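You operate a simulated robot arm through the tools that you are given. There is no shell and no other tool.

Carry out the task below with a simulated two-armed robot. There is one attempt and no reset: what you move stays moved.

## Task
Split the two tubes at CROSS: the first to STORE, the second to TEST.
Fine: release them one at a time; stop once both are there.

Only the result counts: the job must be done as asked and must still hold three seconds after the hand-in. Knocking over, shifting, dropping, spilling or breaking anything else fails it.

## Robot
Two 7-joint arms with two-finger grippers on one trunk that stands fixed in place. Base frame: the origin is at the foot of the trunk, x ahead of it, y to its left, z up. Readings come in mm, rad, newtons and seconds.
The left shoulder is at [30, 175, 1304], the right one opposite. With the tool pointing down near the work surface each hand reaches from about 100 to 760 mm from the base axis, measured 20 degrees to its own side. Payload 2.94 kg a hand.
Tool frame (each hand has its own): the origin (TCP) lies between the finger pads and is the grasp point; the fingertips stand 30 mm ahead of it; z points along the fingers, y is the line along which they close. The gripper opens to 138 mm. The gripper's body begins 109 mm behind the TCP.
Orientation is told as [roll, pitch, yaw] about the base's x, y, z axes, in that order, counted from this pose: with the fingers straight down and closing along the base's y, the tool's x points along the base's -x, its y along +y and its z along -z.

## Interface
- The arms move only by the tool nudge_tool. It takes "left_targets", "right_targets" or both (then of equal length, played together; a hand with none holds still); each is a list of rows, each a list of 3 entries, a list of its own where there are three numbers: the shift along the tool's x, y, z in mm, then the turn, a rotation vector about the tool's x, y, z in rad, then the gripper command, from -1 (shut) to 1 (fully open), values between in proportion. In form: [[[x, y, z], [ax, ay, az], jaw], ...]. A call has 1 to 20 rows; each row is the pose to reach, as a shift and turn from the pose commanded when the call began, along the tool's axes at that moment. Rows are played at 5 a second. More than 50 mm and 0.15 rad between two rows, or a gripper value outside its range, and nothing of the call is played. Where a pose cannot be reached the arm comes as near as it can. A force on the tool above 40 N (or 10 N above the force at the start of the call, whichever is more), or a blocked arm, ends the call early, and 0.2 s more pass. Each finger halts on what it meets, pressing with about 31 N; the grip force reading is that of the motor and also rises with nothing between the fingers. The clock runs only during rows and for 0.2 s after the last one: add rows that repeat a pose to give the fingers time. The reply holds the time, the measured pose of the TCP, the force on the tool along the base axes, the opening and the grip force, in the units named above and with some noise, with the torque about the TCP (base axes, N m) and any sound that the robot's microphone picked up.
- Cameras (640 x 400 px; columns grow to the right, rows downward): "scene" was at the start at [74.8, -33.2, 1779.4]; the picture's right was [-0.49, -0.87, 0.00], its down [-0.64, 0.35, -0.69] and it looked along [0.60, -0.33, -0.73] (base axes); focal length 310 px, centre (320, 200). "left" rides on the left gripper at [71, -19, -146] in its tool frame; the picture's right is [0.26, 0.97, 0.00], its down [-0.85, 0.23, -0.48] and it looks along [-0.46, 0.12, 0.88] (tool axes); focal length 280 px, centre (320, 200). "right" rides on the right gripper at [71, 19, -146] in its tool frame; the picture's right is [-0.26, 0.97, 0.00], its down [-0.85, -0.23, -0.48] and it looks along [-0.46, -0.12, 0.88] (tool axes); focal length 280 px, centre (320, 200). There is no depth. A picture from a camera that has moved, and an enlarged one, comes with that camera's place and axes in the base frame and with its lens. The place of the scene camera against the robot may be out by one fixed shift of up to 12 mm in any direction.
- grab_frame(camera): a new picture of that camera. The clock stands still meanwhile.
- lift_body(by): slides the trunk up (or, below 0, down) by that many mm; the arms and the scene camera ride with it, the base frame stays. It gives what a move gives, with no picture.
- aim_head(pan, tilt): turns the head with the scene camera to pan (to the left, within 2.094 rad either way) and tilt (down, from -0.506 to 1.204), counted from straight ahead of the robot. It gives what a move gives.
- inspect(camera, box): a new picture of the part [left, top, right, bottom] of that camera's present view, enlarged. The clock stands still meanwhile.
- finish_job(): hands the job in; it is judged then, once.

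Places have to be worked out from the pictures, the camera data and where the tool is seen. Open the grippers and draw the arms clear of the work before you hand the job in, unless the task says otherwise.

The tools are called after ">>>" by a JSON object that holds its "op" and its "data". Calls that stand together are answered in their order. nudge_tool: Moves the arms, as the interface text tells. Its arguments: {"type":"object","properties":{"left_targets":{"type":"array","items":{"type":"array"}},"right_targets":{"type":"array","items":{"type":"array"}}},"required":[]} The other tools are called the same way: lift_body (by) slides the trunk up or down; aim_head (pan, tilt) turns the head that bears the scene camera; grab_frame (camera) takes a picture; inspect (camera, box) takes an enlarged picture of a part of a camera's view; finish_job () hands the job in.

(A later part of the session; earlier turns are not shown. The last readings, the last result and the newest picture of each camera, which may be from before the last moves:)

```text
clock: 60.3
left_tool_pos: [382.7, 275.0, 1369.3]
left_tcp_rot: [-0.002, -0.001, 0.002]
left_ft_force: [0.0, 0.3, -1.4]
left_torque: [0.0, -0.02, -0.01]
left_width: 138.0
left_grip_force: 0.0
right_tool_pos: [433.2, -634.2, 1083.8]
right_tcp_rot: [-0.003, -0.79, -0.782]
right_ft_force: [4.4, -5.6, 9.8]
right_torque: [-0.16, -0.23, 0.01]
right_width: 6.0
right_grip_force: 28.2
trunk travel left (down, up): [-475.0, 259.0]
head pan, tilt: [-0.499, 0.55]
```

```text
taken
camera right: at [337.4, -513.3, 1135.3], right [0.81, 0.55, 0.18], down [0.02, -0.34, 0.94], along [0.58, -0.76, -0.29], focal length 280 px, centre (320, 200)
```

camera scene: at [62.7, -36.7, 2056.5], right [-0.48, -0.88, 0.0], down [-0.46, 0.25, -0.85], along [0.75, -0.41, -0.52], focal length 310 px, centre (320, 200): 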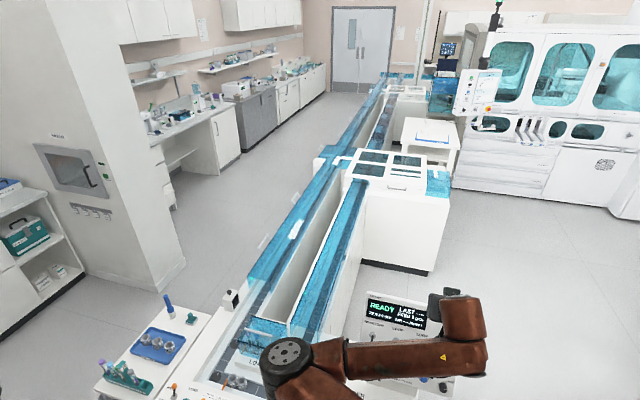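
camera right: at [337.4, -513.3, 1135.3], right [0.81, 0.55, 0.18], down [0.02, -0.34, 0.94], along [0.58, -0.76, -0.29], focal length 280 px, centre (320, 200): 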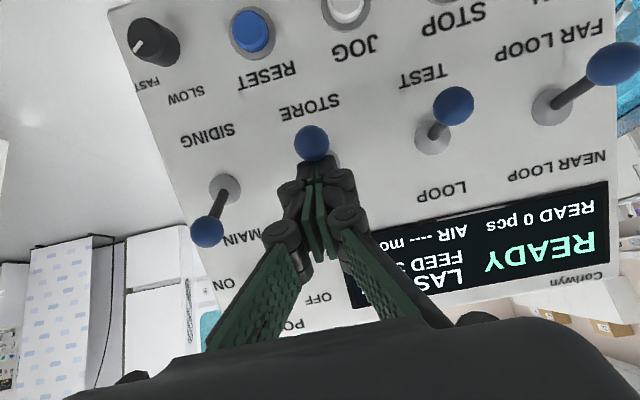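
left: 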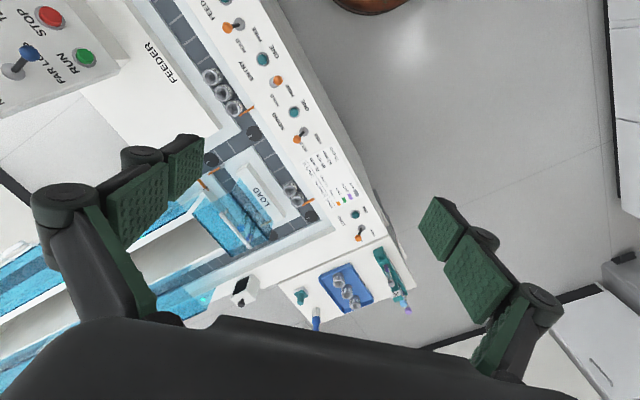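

STORE is down at STORE; TEST is also set. I'll withdraw and bring the closed fingertips in front of the green RUN button (about (558,−504,959)), keeping clear of the lever balls.

>>> {"op": "nudge_tool", "data": {"right_targets": [[[-2, 0, -20], [0, 0, 0], -1], [[5, 0, -40], [0, 0, 0], -1], [[13, 0, -57], [0, 0, 0], -1], [[27, 36, -44], [0, 0, 0], -1], [[41, 72, -32], [0, 0, 0], -1], [[56, 108, -19], [0, 0, 0], -1], [[70, 144, -6], [0, 0, 0], -1], [[84, 180, 6], [0, 0, 0], -1]]}}

>>> {"op": "grab_frame", "data": {"camera": "right"}}

>>> {"op": "grab_frame", "data": {"camera": "scene"}}

```text
clock: 62.1
left_tool_pos: [383.5, 274.5, 1369.9]
left_tcp_rot: [-0.003, 0.001, 0.002]
left_ft_force: [0.1, 0.6, -0.3]
left_torque: [0.02, 0.01, -0.03]
left_width: 138.1
left_grip_force: 0.0
right_tool_pos: [519.3, -468.7, 1015.7]
right_tcp_rot: [-0.006, -0.787, -0.781]
right_ft_force: [0.1, 0.6, -0.4]
right_torque: [-0.01, -0.03, -0.02]
right_width: 0.1
right_grip_force: 27.5
right hand out of reach, approached as far as the arm can: row 3
trunk travel left (down, up): [-475.0, 259.0]
head pan, tilt: [-0.499, 0.55]
```

```text
taken
camera right: at [424.8, -347.7, 1068.7], right [0.81, 0.55, 0.18], down [0.03, -0.35, 0.94], along [0.58, -0.76, -0.3], focal length 280 px, centre (320, 200)
```

right: 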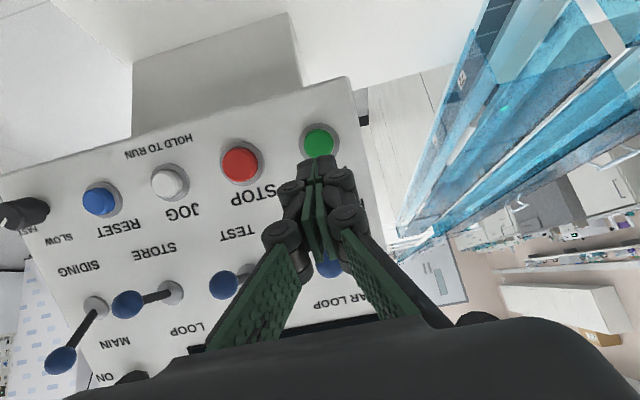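

```text
taken
camera scene: at [84.3, -36.3, 1802.0], right [-0.48, -0.88, 0.0], down [-0.46, 0.25, -0.85], along [0.75, -0.41, -0.52], focal length 310 px, centre (320, 200)
```

scene: 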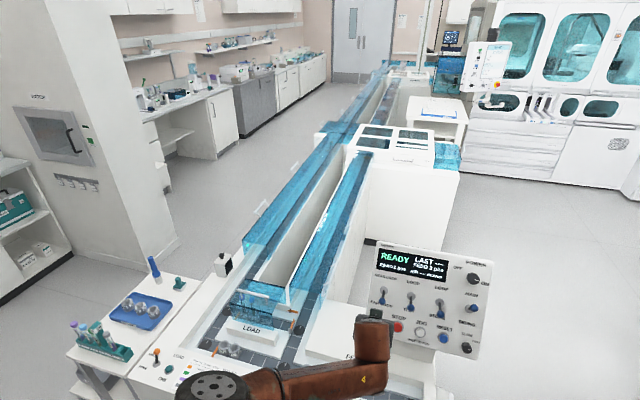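

RUN is straight ahead (about 77 mm from the TCP, 4 mm below the axis). I'll press it with the closed fingertips and withdraw in one go.

>>> {"op": "nudge_tool", "data": {"right_targets": [[[4, 0, 25], [0, 0, 0], -1], [[4, 0, 40], [0, 0, 0], -1], [[4, 0, 47], [0, 0, 0], -1], [[4, 0, 52], [0, 0, 0], -1], [[4, 0, 55], [0, 0, 0], -1], [[4, 0, 40], [0, 0, 0], -1], [[4, 0, 15], [0, 0, 0], -1]]}}

>>> {"op": "inspect", "data": {"camera": "scene", "box": [350, 230, 510, 350]}}

```text
clock: 63.7
left_tool_pos: [381.8, 277.2, 1370.5]
left_tcp_rot: [-0.003, -0.002, 0.001]
left_ft_force: [-0.9, 0.7, -0.3]
left_torque: [-0.07, -0.08, 0.03]
left_width: 138.0
left_grip_force: 0.2
right_tool_pos: [525.0, -472.3, 1004.0]
right_tcp_rot: [-0.006, -0.783, -0.781]
right_ft_force: [-0.9, 0.2, 0.8]
right_torque: [-0.01, 0.02, -0.04]
right_width: 0.1
right_grip_force: 28.4
trunk travel left (down, up): [-475.0, 259.0]
head pan, tilt: [-0.499, 0.55]
heard: click
```

```text
3.33 times, centred on (430, 290) of scene
camera zoom: at [81.7, -34.1, 1802.2], right [-0.48, -0.88, 0.0], down [-0.46, 0.25, -0.85], along [0.75, -0.41, -0.52], focal length 1033 px, centre (-47, -100)
```

zoom: 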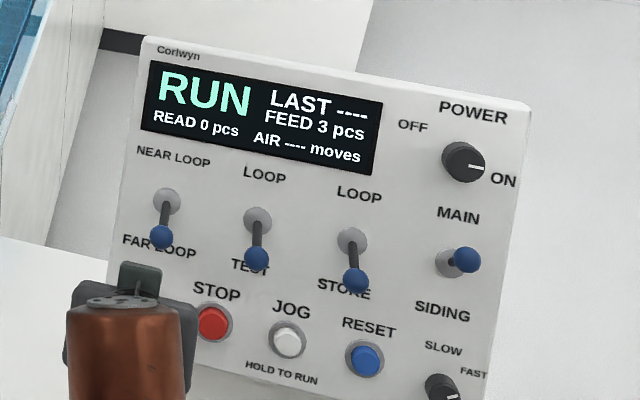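

The display reads RUN with FAR LOOP, TEST and STORE set. Now I'll bring the right hand, tool pointing down, above the CROSS ONE button (judged at about (297,−428,751)).

>>> {"op": "nudge_tool", "data": {"right_targets": [[[28, -16, -6], [-0.0382, 0.0928, -0.0925], -1], [[56, -32, -12], [-0.0764, 0.1855, -0.185], -1], [[84, -49, -18], [-0.1146, 0.2783, -0.2775], -1], [[112, -65, -24], [-0.1528, 0.371, -0.37], -1], [[140, -81, -30], [-0.1909, 0.4638, -0.4625], -1], [[168, -97, -36], [-0.2291, 0.5566, -0.555], -1], [[196, -114, -42], [-0.2673, 0.6493, -0.6475], -1], [[224, -130, -48], [-0.3055, 0.7421, -0.74], -1]]}}

>>> {"op": "grab_frame", "data": {"camera": "right"}}

>>> {"op": "grab_frame", "data": {"camera": "scene"}}

```text
clock: 65.5
left_tool_pos: [383.3, 274.6, 1370.6]
left_tcp_rot: [-0.002, 0.001, 0.001]
left_ft_force: [0.2, 1.3, -0.6]
left_torque: [-0.01, 0.03, 0.02]
left_width: 137.8
left_grip_force: 0.0
right_tool_pos: [297.4, -428.1, 877.1]
right_tcp_rot: [-0.003, 0.002, -0.003]
right_ft_force: [0.5, 0.2, 0.2]
right_torque: [0.01, 0.03, 0.04]
right_width: 0.1
right_grip_force: 28.4
trunk travel left (down, up): [-475.0, 259.0]
head pan, tilt: [-0.499, 0.55]
```

```text
taken
camera right: at [226.6, -409.8, 1022.4], right [0.26, 0.96, 0.0], down [0.85, -0.23, 0.48], along [0.46, -0.13, -0.88], focal length 280 px, centre (320, 200)
```

right: 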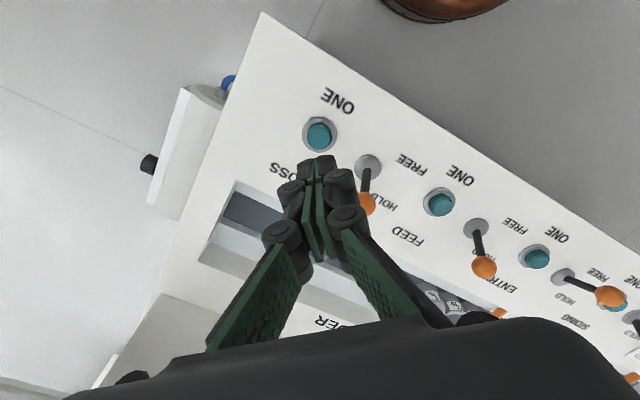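

```text
taken
camera scene: at [83.3, -36.9, 1802.1], right [-0.48, -0.88, 0.0], down [-0.46, 0.25, -0.85], along [0.75, -0.41, -0.52], focal length 310 px, centre (320, 200)
```

scene: 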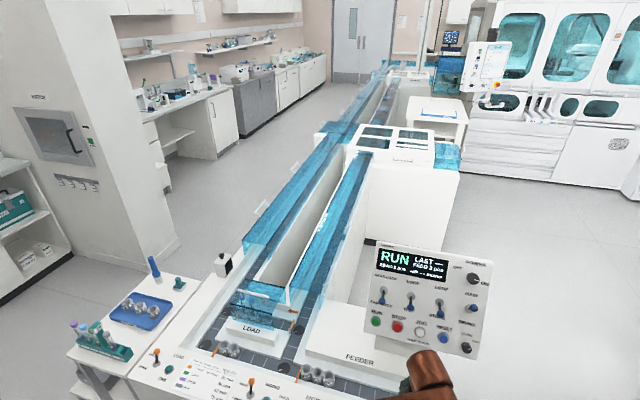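

CROSS ONE is right below the fingertips (top at about z 765). I'll press it once straight down and come back up.

>>> {"op": "nudge_tool", "data": {"right_targets": [[[1, 0, 40], [0, 0, 0], -1], [[1, 0, 68], [0, 0, 0], -1], [[1, 0, 79], [0, 0, 0], -1], [[1, 0, 85], [0, 0, 0], -1], [[1, 0, 90], [0, 0, 0], -1], [[1, 0, 75], [0, 0, 0], -1], [[1, 0, 40], [0, 0, 0], -1]]}}

>>> {"op": "grab_frame", "data": {"camera": "scene"}}

>>> {"op": "inspect", "data": {"camera": "scene", "box": [300, 110, 380, 160]}}

```text
clock: 66.6
left_tool_pos: [381.6, 278.3, 1370.4]
left_tcp_rot: [-0.003, -0.002, 0.002]
left_ft_force: [0.1, 0.0, -0.6]
left_torque: [0.03, 0.01, 0.02]
left_width: 137.9
left_grip_force: 0.0
right_tool_pos: [297.5, -429.7, 800.9]
right_tcp_rot: [-0.012, -0.007, -0.005]
right_ft_force: [-7.8, 12.5, 34.7]
right_torque: [0.39, 0.42, -0.1]
right_width: 5.9
right_grip_force: 28.3
trunk travel left (down, up): [-475.0, 259.0]
head pan, tilt: [-0.499, 0.55]
heard: click
stopped in row 5 (right hand): the force on the tool passed its limit at 46 N (the readings are from after the stop); the commanded pose is now the measured one
```

```text
taken
camera scene: at [81.6, -33.0, 1802.5], right [-0.48, -0.88, 0.0], down [-0.46, 0.25, -0.85], along [0.75, -0.41, -0.52], focal length 310 px, centre (320, 200)
```

scene: 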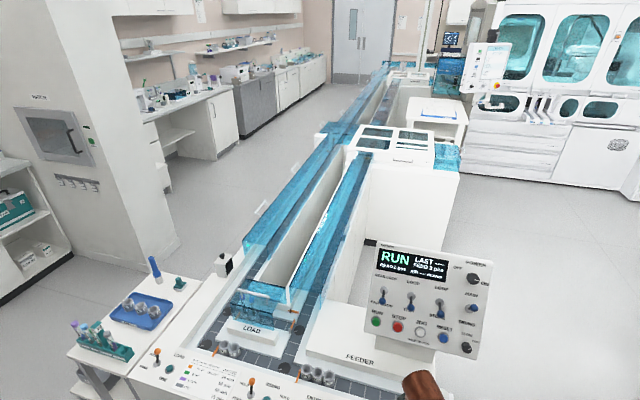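

```text
8.00 times, centred on (340, 135) of scene
camera zoom: at [81.6, -33.0, 1802.5], right [-0.48, -0.88, 0.0], down [-0.46, 0.25, -0.85], along [0.75, -0.41, -0.52], focal length 2479 px, centre (160, 720)
```

zoom: 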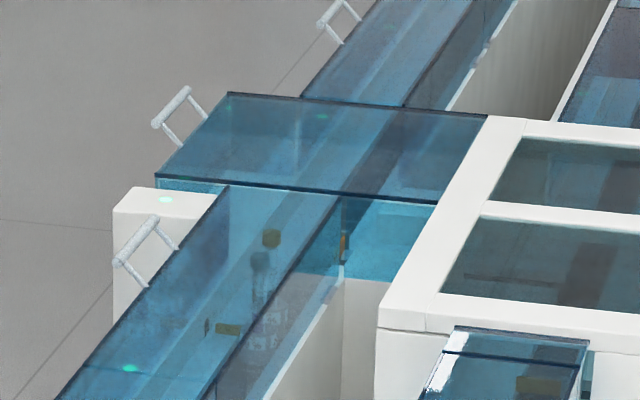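

The ONE button clicked and the force stop left the finger on it; I'll lift off at once and look at the tubes.

>>> {"op": "nudge_tool", "data": {"right_targets": [[[0, 0, -25], [0, 0, 0], -1], [[0, 0, -60], [0, 0, 0], -1]]}}

>>> {"op": "inspect", "data": {"camera": "scene", "box": [300, 110, 380, 160]}}

>>> {"op": "inspect", "data": {"camera": "scene", "box": [350, 230, 510, 350]}}

```text
clock: 67.2
left_tool_pos: [383.2, 275.1, 1370.8]
left_tcp_rot: [-0.001, -0.001, 0.003]
left_ft_force: [1.1, -0.2, 0.2]
left_torque: [-0.02, -0.05, -0.03]
left_width: 137.9
left_grip_force: 0.0
right_tool_pos: [296.6, -431.3, 857.8]
right_tcp_rot: [-0.011, -0.004, -0.003]
right_ft_force: [0.1, 0.0, -1.2]
right_torque: [0.01, -0.05, 0.05]
right_width: 0.0
right_grip_force: 28.9
trunk travel left (down, up): [-475.0, 259.0]
head pan, tilt: [-0.499, 0.55]
```

```text
8.00 times, centred on (340, 135) of scene
camera zoom: at [83.3, -35.3, 1802.0], right [-0.48, -0.88, 0.0], down [-0.46, 0.25, -0.85], along [0.75, -0.41, -0.52], focal length 2479 px, centre (160, 720)
```

zoom: 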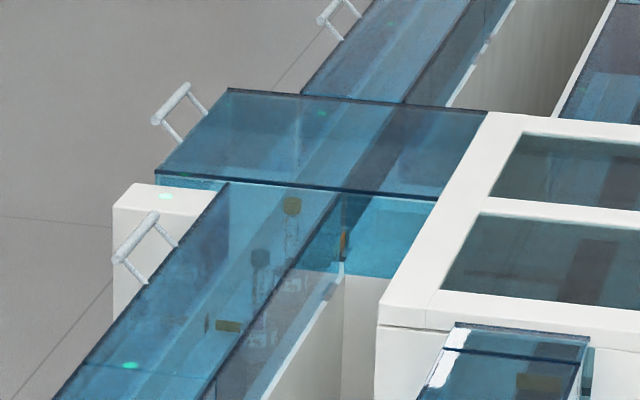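

```text
3.33 times, centred on (430, 290) of scene
camera zoom: at [83.3, -35.3, 1802.0], right [-0.48, -0.88, 0.0], down [-0.46, 0.25, -0.85], along [0.75, -0.41, -0.52], focal length 1033 px, centre (-47, -100)
```

zoom: 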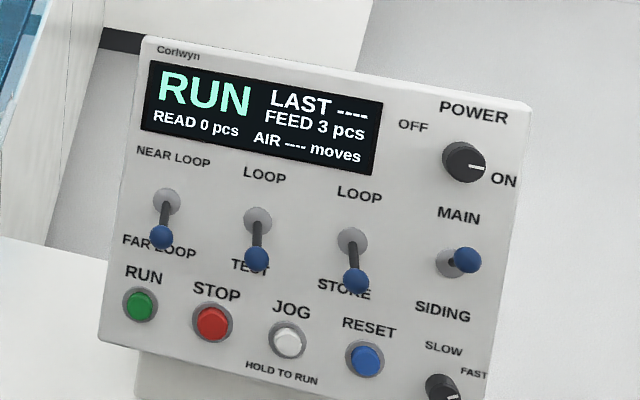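

The first (yellow-capped) tube has left the gate and the second stayed. I'll hold still about 2 s and follow it.

>>> {"op": "nudge_tool", "data": {"right_targets": [[[0, 0, -5], [0, 0, 0], -1], [[0, 0, -5], [0, 0, 0], -1], [[0, 0, -5], [0, 0, 0], -1], [[0, 0, -5], [0, 0, 0], -1], [[0, 0, -5], [0, 0, 0], -1], [[0, 0, -5], [0, 0, 0], -1], [[0, 0, -5], [0, 0, 0], -1], [[0, 0, -5], [0, 0, 0], -1], [[0, 0, -5], [0, 0, 0], -1], [[0, 0, -5], [0, 0, 0], -1]]}}

>>> {"op": "inspect", "data": {"camera": "scene", "box": [300, 70, 420, 160]}}

```text
clock: 69.4
left_tool_pos: [382.5, 274.5, 1369.8]
left_tcp_rot: [-0.001, 0.001, 0.002]
left_ft_force: [-0.3, 0.2, 0.4]
left_torque: [0.02, 0.0, 0.01]
left_width: 137.9
left_grip_force: 0.0
right_tool_pos: [298.2, -432.9, 862.9]
right_tcp_rot: [-0.012, -0.005, -0.004]
right_ft_force: [0.1, -0.5, 0.8]
right_torque: [-0.01, 0.01, 0.04]
right_width: 0.1
right_grip_force: 28.6
trunk travel left (down, up): [-475.0, 259.0]
head pan, tilt: [-0.499, 0.55]
```

```text
4.44 times, centred on (360, 115) of scene
camera zoom: at [83.7, -36.6, 1802.1], right [-0.48, -0.88, 0.0], down [-0.46, 0.25, -0.85], along [0.75, -0.41, -0.52], focal length 1377 px, centre (142, 578)
```

zoom: 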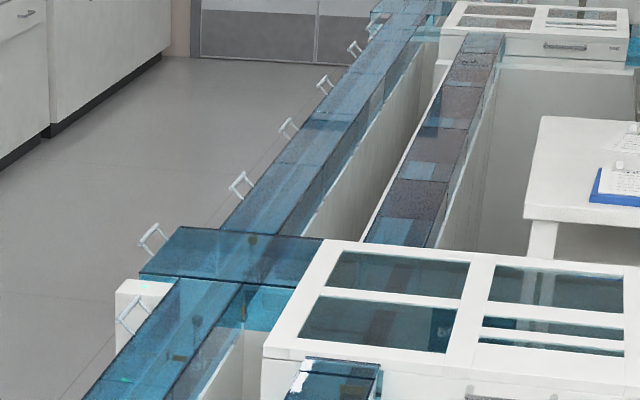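

The yellow cap is now in the NEAR junction, going straight on as FAR LOOP demands. I'll wait 4 s more.

>>> {"op": "nudge_tool", "data": {"right_targets": [[[0, 0, 0], [0, 0, 0], -1], [[0, 0, 0], [0, 0, 0], -1], [[0, 0, 0], [0, 0, 0], -1], [[0, 0, 0], [0, 0, 0], -1], [[0, 0, 0], [0, 0, 0], -1], [[0, 0, 0], [0, 0, 0], -1], [[0, 0, 0], [0, 0, 0], -1], [[0, 0, 0], [0, 0, 0], -1], [[0, 0, 0], [0, 0, 0], -1], [[0, 0, 0], [0, 0, 0], -1], [[0, 0, 0], [0, 0, 0], -1], [[0, 0, 0], [0, 0, 0], -1], [[0, 0, 0], [0, 0, 0], -1], [[0, 0, 0], [0, 0, 0], -1], [[0, 0, 0], [0, 0, 0], -1], [[0, 0, 0], [0, 0, 0], -1], [[0, 0, 0], [0, 0, 0], -1], [[0, 0, 0], [0, 0, 0], -1], [[0, 0, 0], [0, 0, 0], -1], [[0, 0, 0], [0, 0, 0], -1]]}}

>>> {"op": "inspect", "data": {"camera": "scene", "box": [300, 50, 440, 150]}}

>>> {"op": "inspect", "data": {"camera": "scene", "box": [340, 60, 420, 110]}}

```text
clock: 73.6
left_tool_pos: [383.0, 274.8, 1370.8]
left_tcp_rot: [-0.001, -0.002, 0.0]
left_ft_force: [-0.2, 0.0, 0.2]
left_torque: [-0.05, -0.01, -0.02]
left_width: 138.1
left_grip_force: 0.0
right_tool_pos: [297.7, -433.0, 863.1]
right_tcp_rot: [-0.01, -0.006, -0.004]
right_ft_force: [0.0, -1.4, -0.4]
right_torque: [0.03, -0.02, 0.0]
right_width: 0.1
right_grip_force: 28.5
trunk travel left (down, up): [-475.0, 259.0]
head pan, tilt: [-0.499, 0.55]
```

```text
4.00 times, centred on (370, 100) of scene
camera zoom: at [83.7, -36.6, 1802.1], right [-0.48, -0.88, 0.0], down [-0.46, 0.25, -0.85], along [0.75, -0.41, -0.52], focal length 1239 px, centre (120, 600)
```

zoom: 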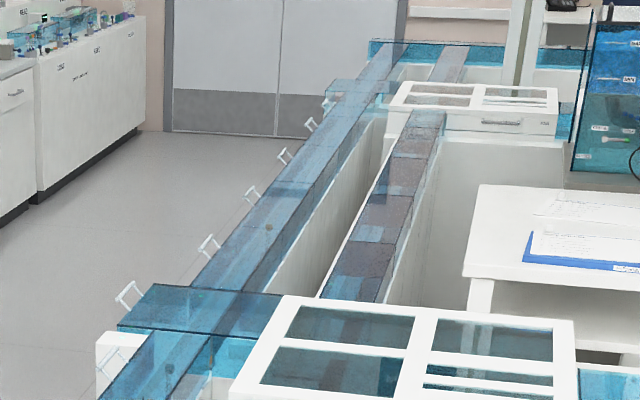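

```text
8.00 times, centred on (380, 85) of scene
camera zoom: at [83.7, -36.6, 1802.1], right [-0.48, -0.88, 0.0], down [-0.46, 0.25, -0.85], along [0.75, -0.41, -0.52], focal length 2479 px, centre (-160, 1120)
```

zoom: 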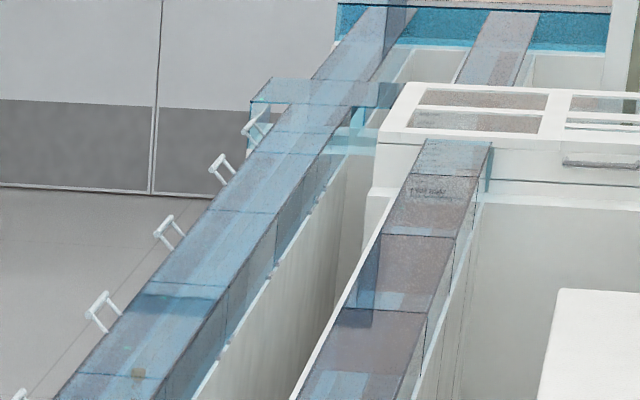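

The first tube is past the NEAR junction on its way to FAR (brown dot on the left lane). While it travels I'll bring the right hand back in front of the console, near the NEAR/FAR lever and STOP.

>>> {"op": "nudge_tool", "data": {"right_targets": [[[-27, -4, -20], [0.0382, -0.0928, 0.0925], -1], [[-55, -9, -40], [0.0764, -0.1855, 0.185], -1], [[-83, -13, -60], [0.1146, -0.2783, 0.2775], -1], [[-111, -18, -80], [0.1528, -0.371, 0.37], -1], [[-138, -22, -100], [0.1909, -0.4638, 0.4625], -1], [[-166, -27, -120], [0.2291, -0.5566, 0.555], -1], [[-194, -31, -137], [0.2673, -0.6493, 0.6475], -1], [[-221, -36, -153], [0.3055, -0.7421, 0.74], -1]]}}

>>> {"op": "inspect", "data": {"camera": "scene", "box": [340, 60, 420, 110]}}

>>> {"op": "grab_frame", "data": {"camera": "right"}}

```text
clock: 75.4
left_tool_pos: [383.9, 273.7, 1368.9]
left_tcp_rot: [-0.002, 0.001, 0.002]
left_ft_force: [-0.5, 0.3, -0.2]
left_torque: [-0.03, 0.01, 0.0]
left_width: 137.9
left_grip_force: 0.0
right_tool_pos: [518.8, -469.0, 1017.3]
right_tcp_rot: [-0.005, -0.786, -0.784]
right_ft_force: [0.4, -1.1, 0.7]
right_torque: [0.0, -0.02, 0.01]
right_width: 0.2
right_grip_force: 28.4
trunk travel left (down, up): [-475.0, 259.0]
head pan, tilt: [-0.499, 0.55]
```

```text
8.00 times, centred on (380, 85) of scene
camera zoom: at [84.1, -36.1, 1802.0], right [-0.48, -0.88, 0.0], down [-0.46, 0.25, -0.85], along [0.75, -0.41, -0.52], focal length 2479 px, centre (-160, 1120)
```

zoom: 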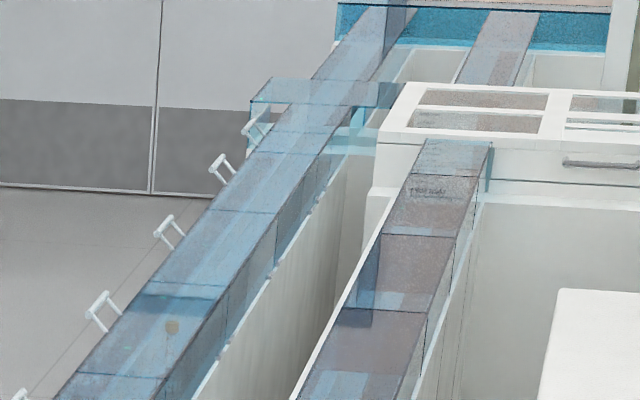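

```text
taken
camera right: at [425.1, -346.8, 1070.1], right [0.81, 0.55, 0.18], down [0.02, -0.35, 0.94], along [0.58, -0.76, -0.3], focal length 280 px, centre (320, 200)
```

right: 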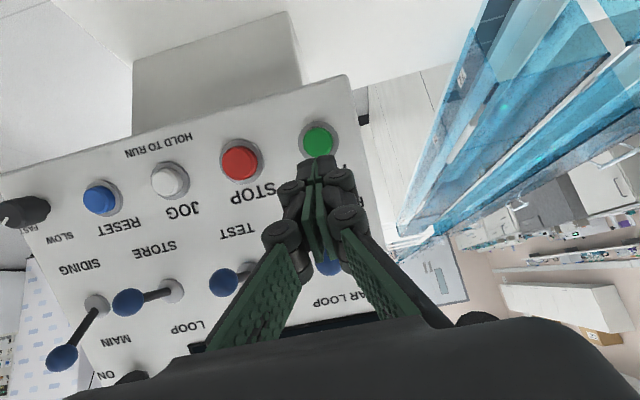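

The tube keeps moving along the left lane. I'll hold still 4 s and track it.

>>> {"op": "nudge_tool", "data": {"right_targets": [[[0, 0, 0], [0, 0, 0], -1], [[0, 0, 0], [0, 0, 0], -1], [[0, 0, 0], [0, 0, 0], -1], [[0, 0, 0], [0, 0, 0], -1], [[0, 0, 0], [0, 0, 0], -1], [[0, 0, 0], [0, 0, 0], -1], [[0, 0, 0], [0, 0, 0], -1], [[0, 0, 0], [0, 0, 0], -1], [[0, 0, 0], [0, 0, 0], -1], [[0, 0, 0], [0, 0, 0], -1], [[0, 0, 0], [0, 0, 0], -1], [[0, 0, 0], [0, 0, 0], -1], [[0, 0, 0], [0, 0, 0], -1], [[0, 0, 0], [0, 0, 0], -1], [[0, 0, 0], [0, 0, 0], -1], [[0, 0, 0], [0, 0, 0], -1], [[0, 0, 0], [0, 0, 0], -1], [[0, 0, 0], [0, 0, 0], -1], [[0, 0, 0], [0, 0, 0], -1], [[0, 0, 0], [0, 0, 0], -1]]}}

>>> {"op": "inspect", "data": {"camera": "scene", "box": [340, 60, 420, 110]}}

```text
clock: 79.6
left_tool_pos: [381.8, 275.5, 1370.0]
left_tcp_rot: [-0.002, 0.0, 0.001]
left_ft_force: [-0.4, 0.0, 0.2]
left_torque: [0.0, 0.01, -0.02]
left_width: 137.9
left_grip_force: 0.0
right_tool_pos: [520.3, -468.7, 1017.3]
right_tcp_rot: [-0.005, -0.789, -0.782]
right_ft_force: [-0.4, 0.1, -1.2]
right_torque: [0.01, 0.03, -0.03]
right_width: 0.0
right_grip_force: 28.1
trunk travel left (down, up): [-475.0, 259.0]
head pan, tilt: [-0.499, 0.55]
```

```text
8.00 times, centred on (380, 85) of scene
camera zoom: at [83.7, -36.4, 1802.1], right [-0.48, -0.88, 0.0], down [-0.46, 0.25, -0.85], along [0.75, -0.41, -0.52], focal length 2479 px, centre (-160, 1120)
```

zoom: 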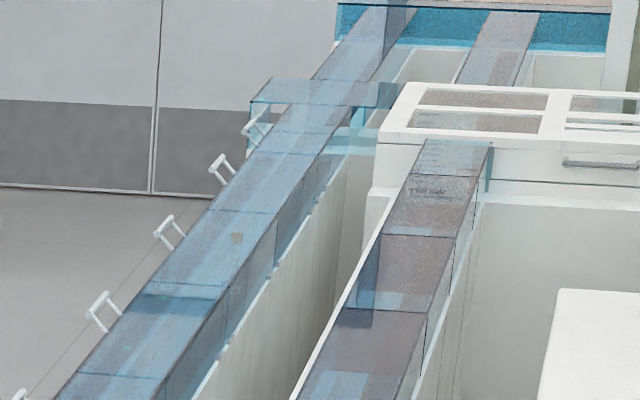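

The tube (brown dot) is about two thirds of the way to the FAR junction. I'll wait another 4 s.

>>> {"op": "nudge_tool", "data": {"right_targets": [[[0, 0, 0], [0, 0, 0], -1], [[0, 0, 0], [0, 0, 0], -1], [[0, 0, 0], [0, 0, 0], -1], [[0, 0, 0], [0, 0, 0], -1], [[0, 0, 0], [0, 0, 0], -1], [[0, 0, 0], [0, 0, 0], -1], [[0, 0, 0], [0, 0, 0], -1], [[0, 0, 0], [0, 0, 0], -1], [[0, 0, 0], [0, 0, 0], -1], [[0, 0, 0], [0, 0, 0], -1], [[0, 0, 0], [0, 0, 0], -1], [[0, 0, 0], [0, 0, 0], -1], [[0, 0, 0], [0, 0, 0], -1], [[0, 0, 0], [0, 0, 0], -1], [[0, 0, 0], [0, 0, 0], -1], [[0, 0, 0], [0, 0, 0], -1], [[0, 0, 0], [0, 0, 0], -1], [[0, 0, 0], [0, 0, 0], -1], [[0, 0, 0], [0, 0, 0], -1], [[0, 0, 0], [0, 0, 0], -1]]}}

>>> {"op": "inspect", "data": {"camera": "scene", "box": [360, 55, 440, 105]}}

```text
clock: 83.8
left_tool_pos: [383.1, 275.8, 1370.5]
left_tcp_rot: [-0.003, -0.001, 0.002]
left_ft_force: [0.5, 0.3, -0.4]
left_torque: [-0.03, 0.03, 0.01]
left_width: 137.7
left_grip_force: 0.1
right_tool_pos: [519.4, -469.5, 1017.5]
right_tcp_rot: [-0.007, -0.787, -0.782]
right_ft_force: [-0.2, -0.6, 1.3]
right_torque: [-0.03, 0.02, -0.02]
right_width: 0.1
right_grip_force: 28.3
trunk travel left (down, up): [-475.0, 259.0]
head pan, tilt: [-0.499, 0.55]
```

```text
8.00 times, centred on (400, 80) of scene
camera zoom: at [83.7, -36.4, 1802.1], right [-0.48, -0.88, 0.0], down [-0.46, 0.25, -0.85], along [0.75, -0.41, -0.52], focal length 2479 px, centre (-320, 1160)
```

zoom: 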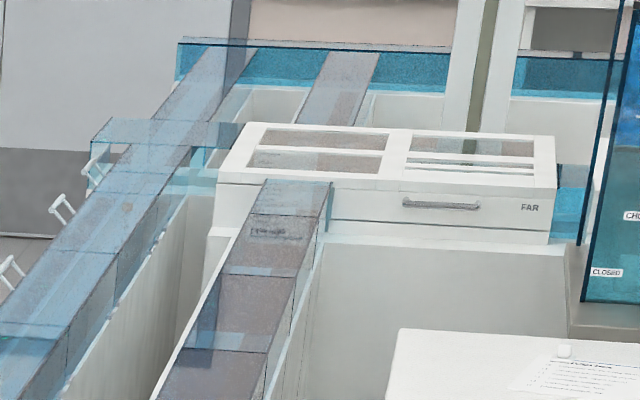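

The tube nears the FAR junction. I'll wait 2 s at a time from here to see where it turns.

>>> {"op": "nudge_tool", "data": {"right_targets": [[[0, 0, 0], [0, 0, 0], -1], [[0, 0, 0], [0, 0, 0], -1], [[0, 0, 0], [0, 0, 0], -1], [[0, 0, 0], [0, 0, 0], -1], [[0, 0, 0], [0, 0, 0], -1], [[0, 0, 0], [0, 0, 0], -1], [[0, 0, 0], [0, 0, 0], -1], [[0, 0, 0], [0, 0, 0], -1], [[0, 0, 0], [0, 0, 0], -1], [[0, 0, 0], [0, 0, 0], -1], [[0, 0, 0], [0, 0, 0], -1], [[0, 0, 0], [0, 0, 0], -1]]}}

>>> {"op": "inspect", "data": {"camera": "scene", "box": [365, 60, 435, 100]}}

>>> {"op": "nudge_tool", "data": {"right_targets": [[[0, 0, 0], [0, 0, 0], -1], [[0, 0, 0], [0, 0, 0], -1], [[0, 0, 0], [0, 0, 0], -1], [[0, 0, 0], [0, 0, 0], -1], [[0, 0, 0], [0, 0, 0], -1], [[0, 0, 0], [0, 0, 0], -1], [[0, 0, 0], [0, 0, 0], -1], [[0, 0, 0], [0, 0, 0], -1]]}}

>>> {"op": "inspect", "data": {"camera": "scene", "box": [365, 60, 435, 100]}}

```text
clock: 86.4
left_tool_pos: [382.4, 275.4, 1370.6]
left_tcp_rot: [-0.002, 0.0, 0.001]
left_ft_force: [-0.3, 0.2, -0.5]
left_torque: [0.01, 0.01, 0.0]
left_width: 138.0
left_grip_force: 0.1
right_tool_pos: [519.8, -469.3, 1017.3]
right_tcp_rot: [-0.005, -0.788, -0.783]
right_ft_force: [0.3, 0.0, -0.4]
right_torque: [0.04, 0.0, 0.01]
right_width: 0.1
right_grip_force: 28.2
trunk travel left (down, up): [-475.0, 259.0]
head pan, tilt: [-0.499, 0.55]
```

```text
9.14 times, centred on (400, 80) of scene
camera zoom: at [83.7, -36.4, 1802.1], right [-0.48, -0.88, 0.0], down [-0.46, 0.25, -0.85], along [0.75, -0.41, -0.52], focal length 2833 px, centre (-411, 1297)
```

zoom: 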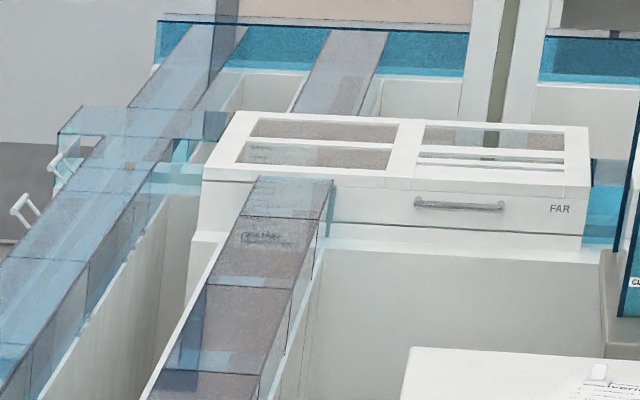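

```text
clock: 88.2
left_tool_pos: [382.6, 274.7, 1370.1]
left_tcp_rot: [-0.003, -0.001, 0.002]
left_ft_force: [0.6, -0.6, -0.5]
left_torque: [0.01, 0.02, -0.01]
left_width: 138.0
left_grip_force: 0.0
right_tool_pos: [520.2, -468.5, 1017.9]
right_tcp_rot: [-0.005, -0.787, -0.782]
right_ft_force: [0.6, -0.5, 0.1]
right_torque: [0.0, 0.01, 0.0]
right_width: 0.0
right_grip_force: 28.1
trunk travel left (down, up): [-475.0, 259.0]
head pan, tilt: [-0.499, 0.55]
```

```text
9.14 times, centred on (400, 80) of scene
camera zoom: at [83.7, -36.4, 1802.1], right [-0.48, -0.88, 0.0], down [-0.46, 0.25, -0.85], along [0.75, -0.41, -0.52], focal length 2833 px, centre (-411, 1297)
```

zoom: 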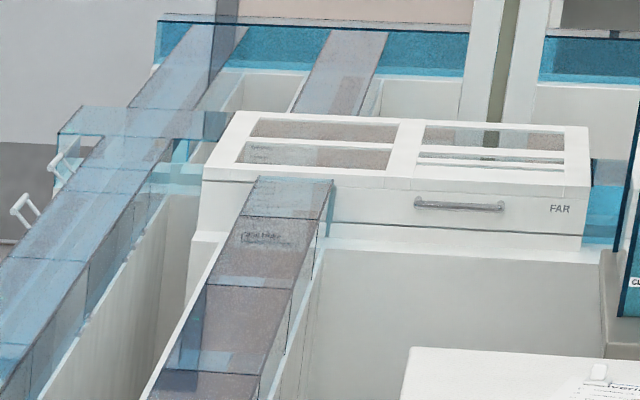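

I lost sight of the cap at this magnification; I'll zoom in on the FAR junction and the display.

>>> {"op": "inspect", "data": {"camera": "scene", "box": [365, 62, 405, 87]}}

>>> {"op": "inspect", "data": {"camera": "scene", "box": [385, 65, 435, 95]}}

>>> {"op": "inspect", "data": {"camera": "scene", "box": [350, 230, 510, 350]}}

```text
16.00 times, centred on (385, 74) of scene
camera zoom: at [83.7, -36.4, 1802.1], right [-0.48, -0.88, 0.0], down [-0.46, 0.25, -0.85], along [0.75, -0.41, -0.52], focal length 4958 px, centre (-720, 2208)
```

zoom: 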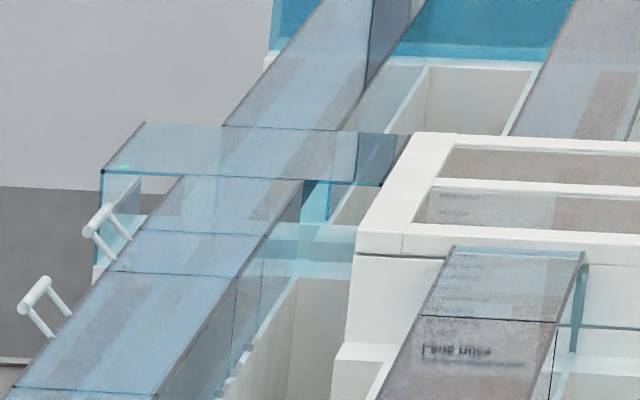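

```text
12.80 times, centred on (410, 80) of scene
camera zoom: at [83.7, -36.4, 1802.1], right [-0.48, -0.88, 0.0], down [-0.46, 0.25, -0.85], along [0.75, -0.41, -0.52], focal length 3966 px, centre (-832, 1736)
```

zoom: 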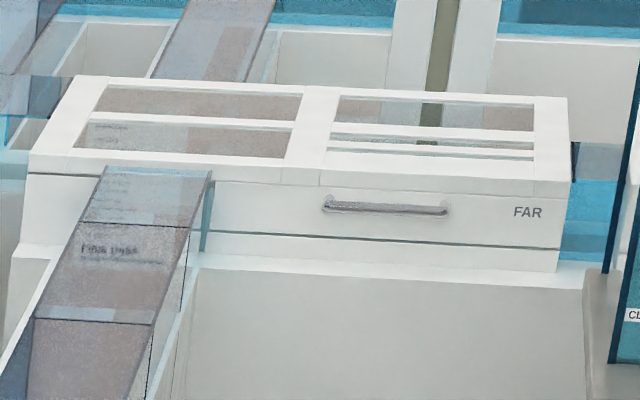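

```text
3.33 times, centred on (430, 290) of scene
camera zoom: at [83.7, -36.4, 1802.1], right [-0.48, -0.88, 0.0], down [-0.46, 0.25, -0.85], along [0.75, -0.41, -0.52], focal length 1033 px, centre (-47, -100)
```

zoom: 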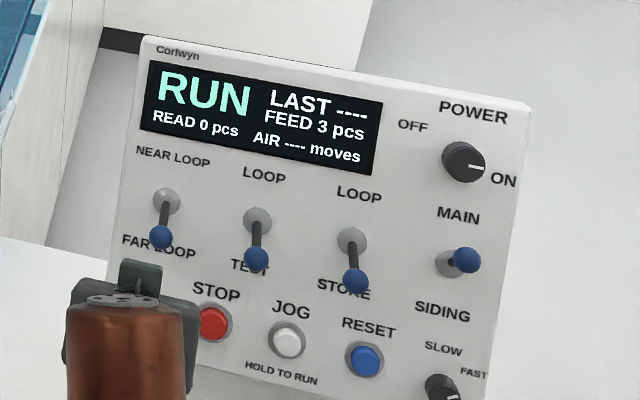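

The tube has left the left lane before FAR. I'll raise the trunk for the better view into the FAR windows and stub.

>>> {"op": "lift_body", "data": {"by": 255}}

>>> {"op": "inspect", "data": {"camera": "scene", "box": [370, 75, 440, 110]}}

>>> {"op": "inspect", "data": {"camera": "scene", "box": [395, 80, 435, 105]}}

>>> {"op": "inspect", "data": {"camera": "scene", "box": [370, 65, 410, 90]}}

```text
clock: 90.8
left_tool_pos: [382.9, 274.4, 1625.7]
left_tcp_rot: [-0.003, -0.001, 0.002]
left_ft_force: [-0.5, 0.3, -0.4]
left_torque: [0.02, 0.03, -0.02]
left_width: 138.0
left_grip_force: 0.0
right_tool_pos: [519.4, -465.5, 1271.0]
right_tcp_rot: [-0.005, -0.792, -0.783]
right_ft_force: [0.2, 0.0, 0.6]
right_torque: [-0.01, 0.03, -0.04]
right_width: 0.0
right_grip_force: 28.8
trunk travel left (down, up): [-730.0, 4.0]
head pan, tilt: [-0.499, 0.55]
```

```text
9.14 times, centred on (405, 92) of scene
camera zoom: at [62.7, -36.4, 2056.5], right [-0.48, -0.88, 0.0], down [-0.46, 0.25, -0.85], along [0.75, -0.41, -0.52], focal length 2833 px, centre (-457, 1183)
```

zoom: 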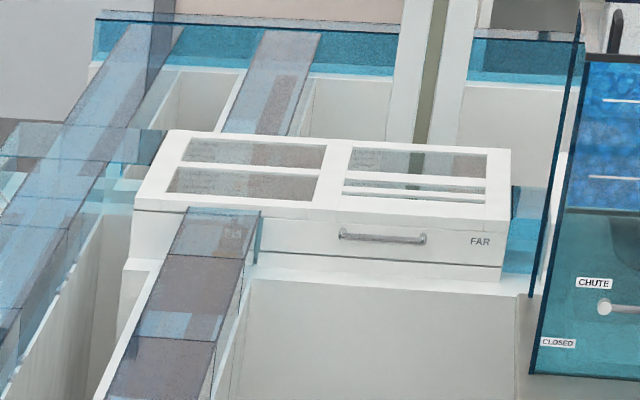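

```text
16.00 times, centred on (415, 92) of scene
camera zoom: at [62.7, -36.4, 2056.5], right [-0.48, -0.88, 0.0], down [-0.46, 0.25, -0.85], along [0.75, -0.41, -0.52], focal length 4958 px, centre (-1200, 1920)
```

zoom: 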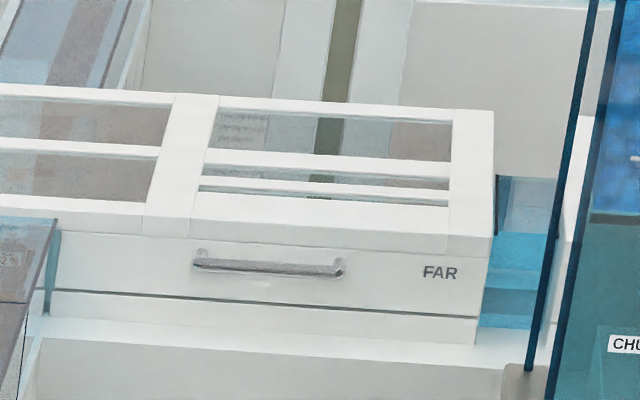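

```text
16.00 times, centred on (390, 78) of scene
camera zoom: at [62.7, -36.4, 2056.5], right [-0.48, -0.88, 0.0], down [-0.46, 0.25, -0.85], along [0.75, -0.41, -0.52], focal length 4958 px, centre (-800, 2160)
```

zoom: 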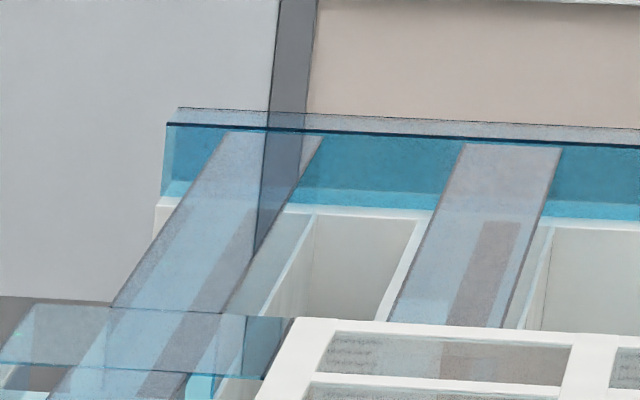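

Something has appeared in the right lane just in front of the FAR box. I'll zoom in there.

>>> {"op": "inspect", "data": {"camera": "scene", "box": [375, 85, 405, 105]}}

>>> {"op": "inspect", "data": {"camera": "scene", "box": [370, 80, 410, 105]}}

```text
16.00 times, centred on (390, 95) of scene
camera zoom: at [62.7, -36.4, 2056.5], right [-0.48, -0.88, 0.0], down [-0.46, 0.25, -0.85], along [0.75, -0.41, -0.52], focal length 4958 px, centre (-800, 1880)
```

zoom: 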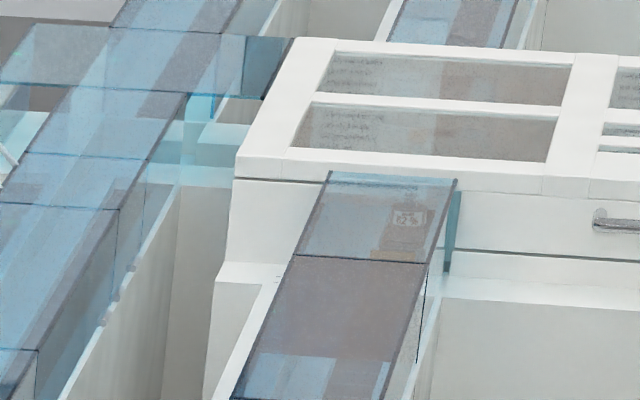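

```text
16.00 times, centred on (390, 92) of scene
camera zoom: at [62.7, -36.4, 2056.5], right [-0.48, -0.88, 0.0], down [-0.46, 0.25, -0.85], along [0.75, -0.41, -0.52], focal length 4958 px, centre (-800, 1920)
```

zoom: 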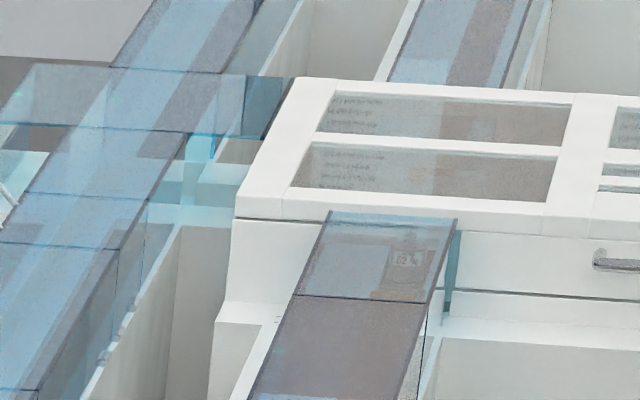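

The first tube's carrier (label 62) has arrived at the STORE flag by the FAR box. I'll wait 3 s to see whether it stays there or moves on.

>>> {"op": "nudge_tool", "data": {"right_targets": [[[0, 0, 0], [0, 0, 0], -1], [[0, 0, 0], [0, 0, 0], -1], [[0, 0, 0], [0, 0, 0], -1], [[0, 0, 0], [0, 0, 0], -1], [[0, 0, 0], [0, 0, 0], -1], [[0, 0, 0], [0, 0, 0], -1], [[0, 0, 0], [0, 0, 0], -1], [[0, 0, 0], [0, 0, 0], -1], [[0, 0, 0], [0, 0, 0], -1], [[0, 0, 0], [0, 0, 0], -1], [[0, 0, 0], [0, 0, 0], -1], [[0, 0, 0], [0, 0, 0], -1], [[0, 0, 0], [0, 0, 0], -1], [[0, 0, 0], [0, 0, 0], -1], [[0, 0, 0], [0, 0, 0], -1]]}}

>>> {"op": "inspect", "data": {"camera": "scene", "box": [370, 80, 410, 105]}}

>>> {"op": "inspect", "data": {"camera": "scene", "box": [400, 80, 440, 105]}}

>>> {"op": "inspect", "data": {"camera": "scene", "box": [345, 280, 465, 370]}}

```text
clock: 94.0
left_tool_pos: [384.2, 274.9, 1625.7]
left_tcp_rot: [-0.002, -0.001, 0.002]
left_ft_force: [-0.2, 0.1, 0.3]
left_torque: [-0.02, -0.04, 0.0]
left_width: 137.7
left_grip_force: 0.2
right_tool_pos: [517.6, -466.9, 1272.8]
right_tcp_rot: [-0.004, -0.792, -0.782]
right_ft_force: [-0.3, 0.2, 0.1]
right_torque: [0.0, -0.01, 0.0]
right_width: 0.1
right_grip_force: 28.6
trunk travel left (down, up): [-730.0, 4.0]
head pan, tilt: [-0.499, 0.55]
```

```text
16.00 times, centred on (390, 92) of scene
camera zoom: at [62.6, -36.4, 2056.7], right [-0.48, -0.88, 0.0], down [-0.46, 0.25, -0.85], along [0.75, -0.41, -0.52], focal length 4958 px, centre (-800, 1920)
```

zoom: 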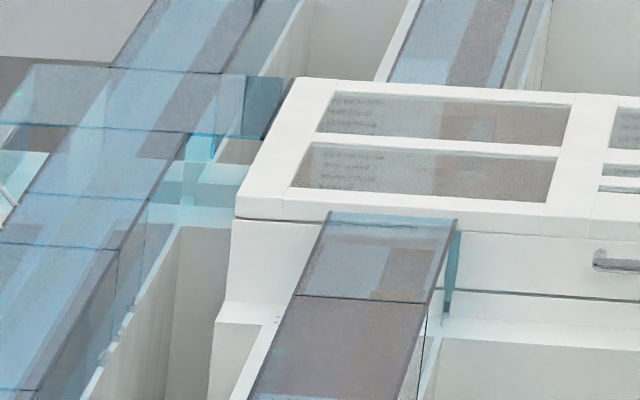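

```text
16.00 times, centred on (420, 92) of scene
camera zoom: at [62.6, -36.4, 2056.7], right [-0.48, -0.88, 0.0], down [-0.46, 0.25, -0.85], along [0.75, -0.41, -0.52], focal length 4958 px, centre (-1280, 1920)
```

zoom: 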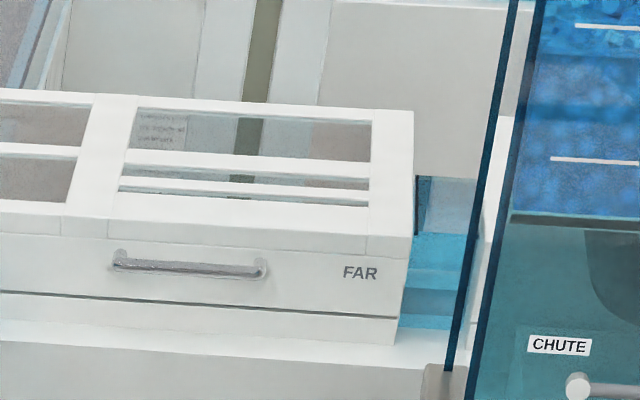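

```text
4.44 times, centred on (405, 325) of scene
camera zoom: at [62.6, -36.4, 2056.7], right [-0.48, -0.88, 0.0], down [-0.46, 0.25, -0.85], along [0.75, -0.41, -0.52], focal length 1377 px, centre (-58, -356)
```

zoom: 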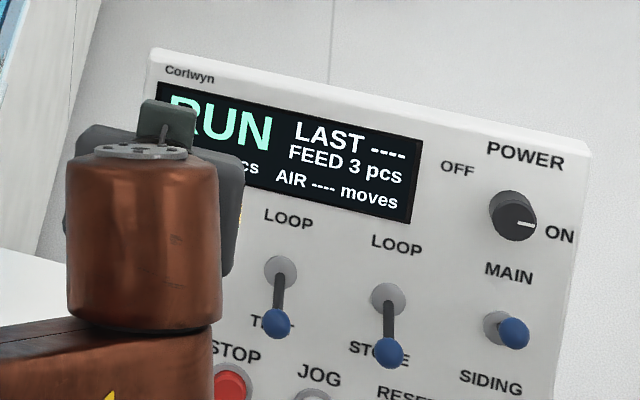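

The carrier moved on from the flag; the flag still bars the lane, so it should be going into the STORE branch. I'll check the right lane downstream and the FAR stub, then wait some more.

>>> {"op": "inspect", "data": {"camera": "scene", "box": [355, 90, 415, 155]}}

>>> {"op": "nudge_tool", "data": {"right_targets": [[[0, 0, 0], [0, 0, 0], -1], [[0, 0, 0], [0, 0, 0], -1], [[0, 0, 0], [0, 0, 0], -1], [[0, 0, 0], [0, 0, 0], -1], [[0, 0, 0], [0, 0, 0], -1], [[0, 0, 0], [0, 0, 0], -1], [[0, 0, 0], [0, 0, 0], -1], [[0, 0, 0], [0, 0, 0], -1], [[0, 0, 0], [0, 0, 0], -1], [[0, 0, 0], [0, 0, 0], -1]]}}

>>> {"op": "inspect", "data": {"camera": "scene", "box": [370, 80, 440, 125]}}

>>> {"op": "inspect", "data": {"camera": "scene", "box": [420, 80, 445, 105]}}

```text
6.15 times, centred on (385, 122) of scene
camera zoom: at [62.6, -36.4, 2056.7], right [-0.48, -0.88, 0.0], down [-0.46, 0.25, -0.85], along [0.75, -0.41, -0.52], focal length 1907 px, centre (-80, 677)
```

zoom: 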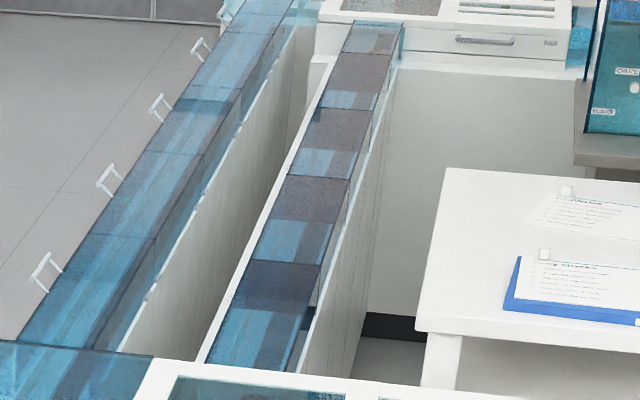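

```text
clock: 96.2
left_tool_pos: [382.2, 275.3, 1625.5]
left_tcp_rot: [-0.002, 0.0, 0.001]
left_ft_force: [0.3, 0.0, -0.1]
left_torque: [0.02, -0.01, -0.01]
left_width: 138.2
left_grip_force: 0.1
right_tool_pos: [519.8, -465.9, 1272.9]
right_tcp_rot: [-0.005, -0.79, -0.781]
right_ft_force: [-0.2, -0.8, -0.8]
right_torque: [-0.01, -0.01, 0.02]
right_width: 0.0
right_grip_force: 27.9
trunk travel left (down, up): [-730.0, 4.0]
head pan, tilt: [-0.499, 0.55]
```

```text
8.89 times, centred on (405, 102) of scene
camera zoom: at [62.6, -36.4, 2056.7], right [-0.48, -0.88, 0.0], down [-0.46, 0.25, -0.85], along [0.75, -0.41, -0.52], focal length 2754 px, centre (-436, 1067)
```

zoom: 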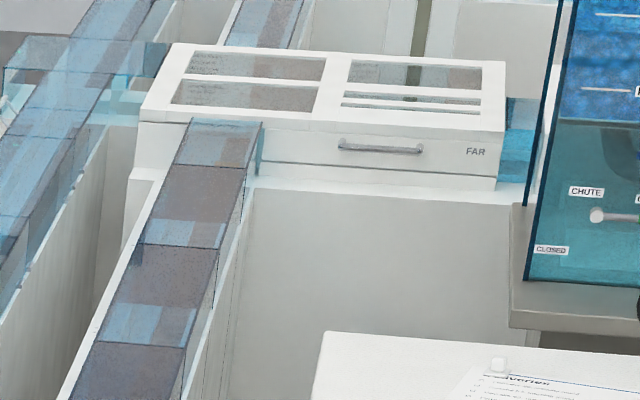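

```text
16.00 times, centred on (432, 92) of scene
camera zoom: at [62.6, -36.4, 2056.7], right [-0.48, -0.88, 0.0], down [-0.46, 0.25, -0.85], along [0.75, -0.41, -0.52], focal length 4958 px, centre (-1480, 1920)
```

zoom: 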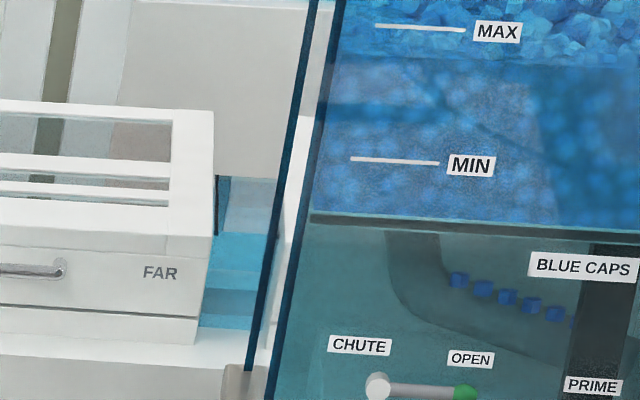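

The right lane is clear, so tube 1 has gone into the STORE branch inside FAR. I'll lower the trunk and check the display again, then flip NEAR/FAR up to NEAR LOOP for the second tube.

>>> {"op": "lift_body", "data": {"by": -255}}

>>> {"op": "grab_frame", "data": {"camera": "right"}}

>>> {"op": "inspect", "data": {"camera": "scene", "box": [350, 230, 510, 350]}}

>>> {"op": "inspect", "data": {"camera": "scene", "box": [365, 55, 445, 105]}}

```text
clock: 98.8
left_tool_pos: [383.2, 273.7, 1369.7]
left_tcp_rot: [-0.003, 0.0, 0.002]
left_ft_force: [0.7, -0.1, 0.0]
left_torque: [0.02, -0.04, 0.02]
left_width: 137.9
left_grip_force: 0.0
right_tool_pos: [520.1, -466.2, 1018.9]
right_tcp_rot: [-0.006, -0.783, -0.783]
right_ft_force: [0.1, 0.0, -0.7]
right_torque: [0.04, 0.0, 0.0]
right_width: 0.0
right_grip_force: 28.6
trunk travel left (down, up): [-475.0, 259.0]
head pan, tilt: [-0.499, 0.55]
```

```text
taken
camera right: at [424.4, -345.3, 1071.9], right [0.81, 0.55, 0.18], down [0.03, -0.35, 0.94], along [0.58, -0.76, -0.3], focal length 280 px, centre (320, 200)
```

right: 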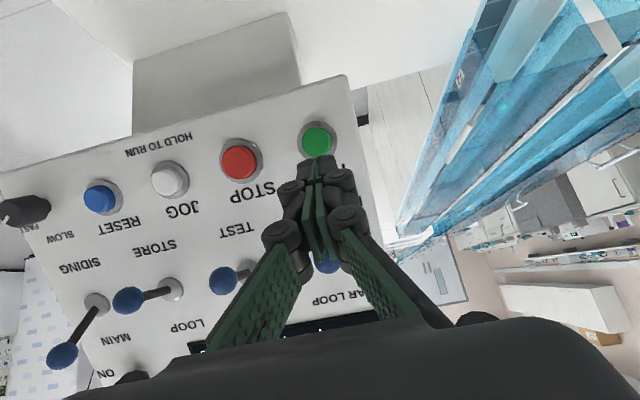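

```text
3.33 times, centred on (430, 290) of scene
camera zoom: at [83.5, -36.5, 1802.2], right [-0.48, -0.88, 0.0], down [-0.46, 0.25, -0.85], along [0.75, -0.41, -0.52], focal length 1033 px, centre (-47, -100)
```

zoom: 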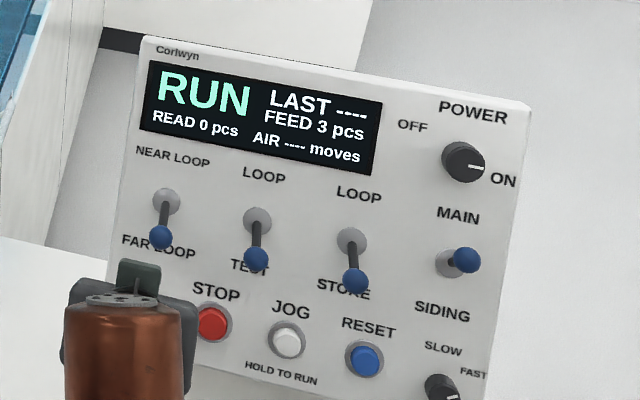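

```text
8.00 times, centred on (405, 80) of scene
camera zoom: at [83.5, -36.5, 1802.2], right [-0.48, -0.88, 0.0], down [-0.46, 0.25, -0.85], along [0.75, -0.41, -0.52], focal length 2479 px, centre (-360, 1160)
```

zoom: 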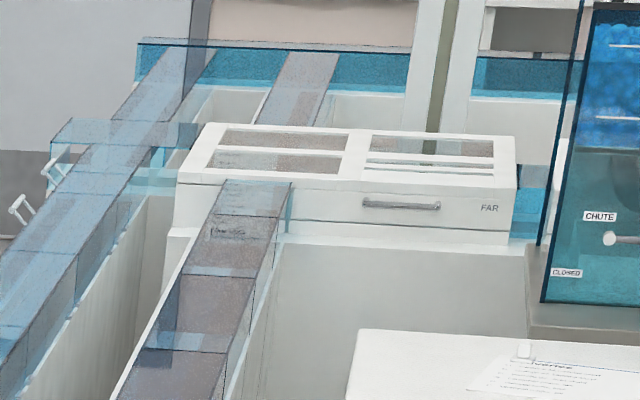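

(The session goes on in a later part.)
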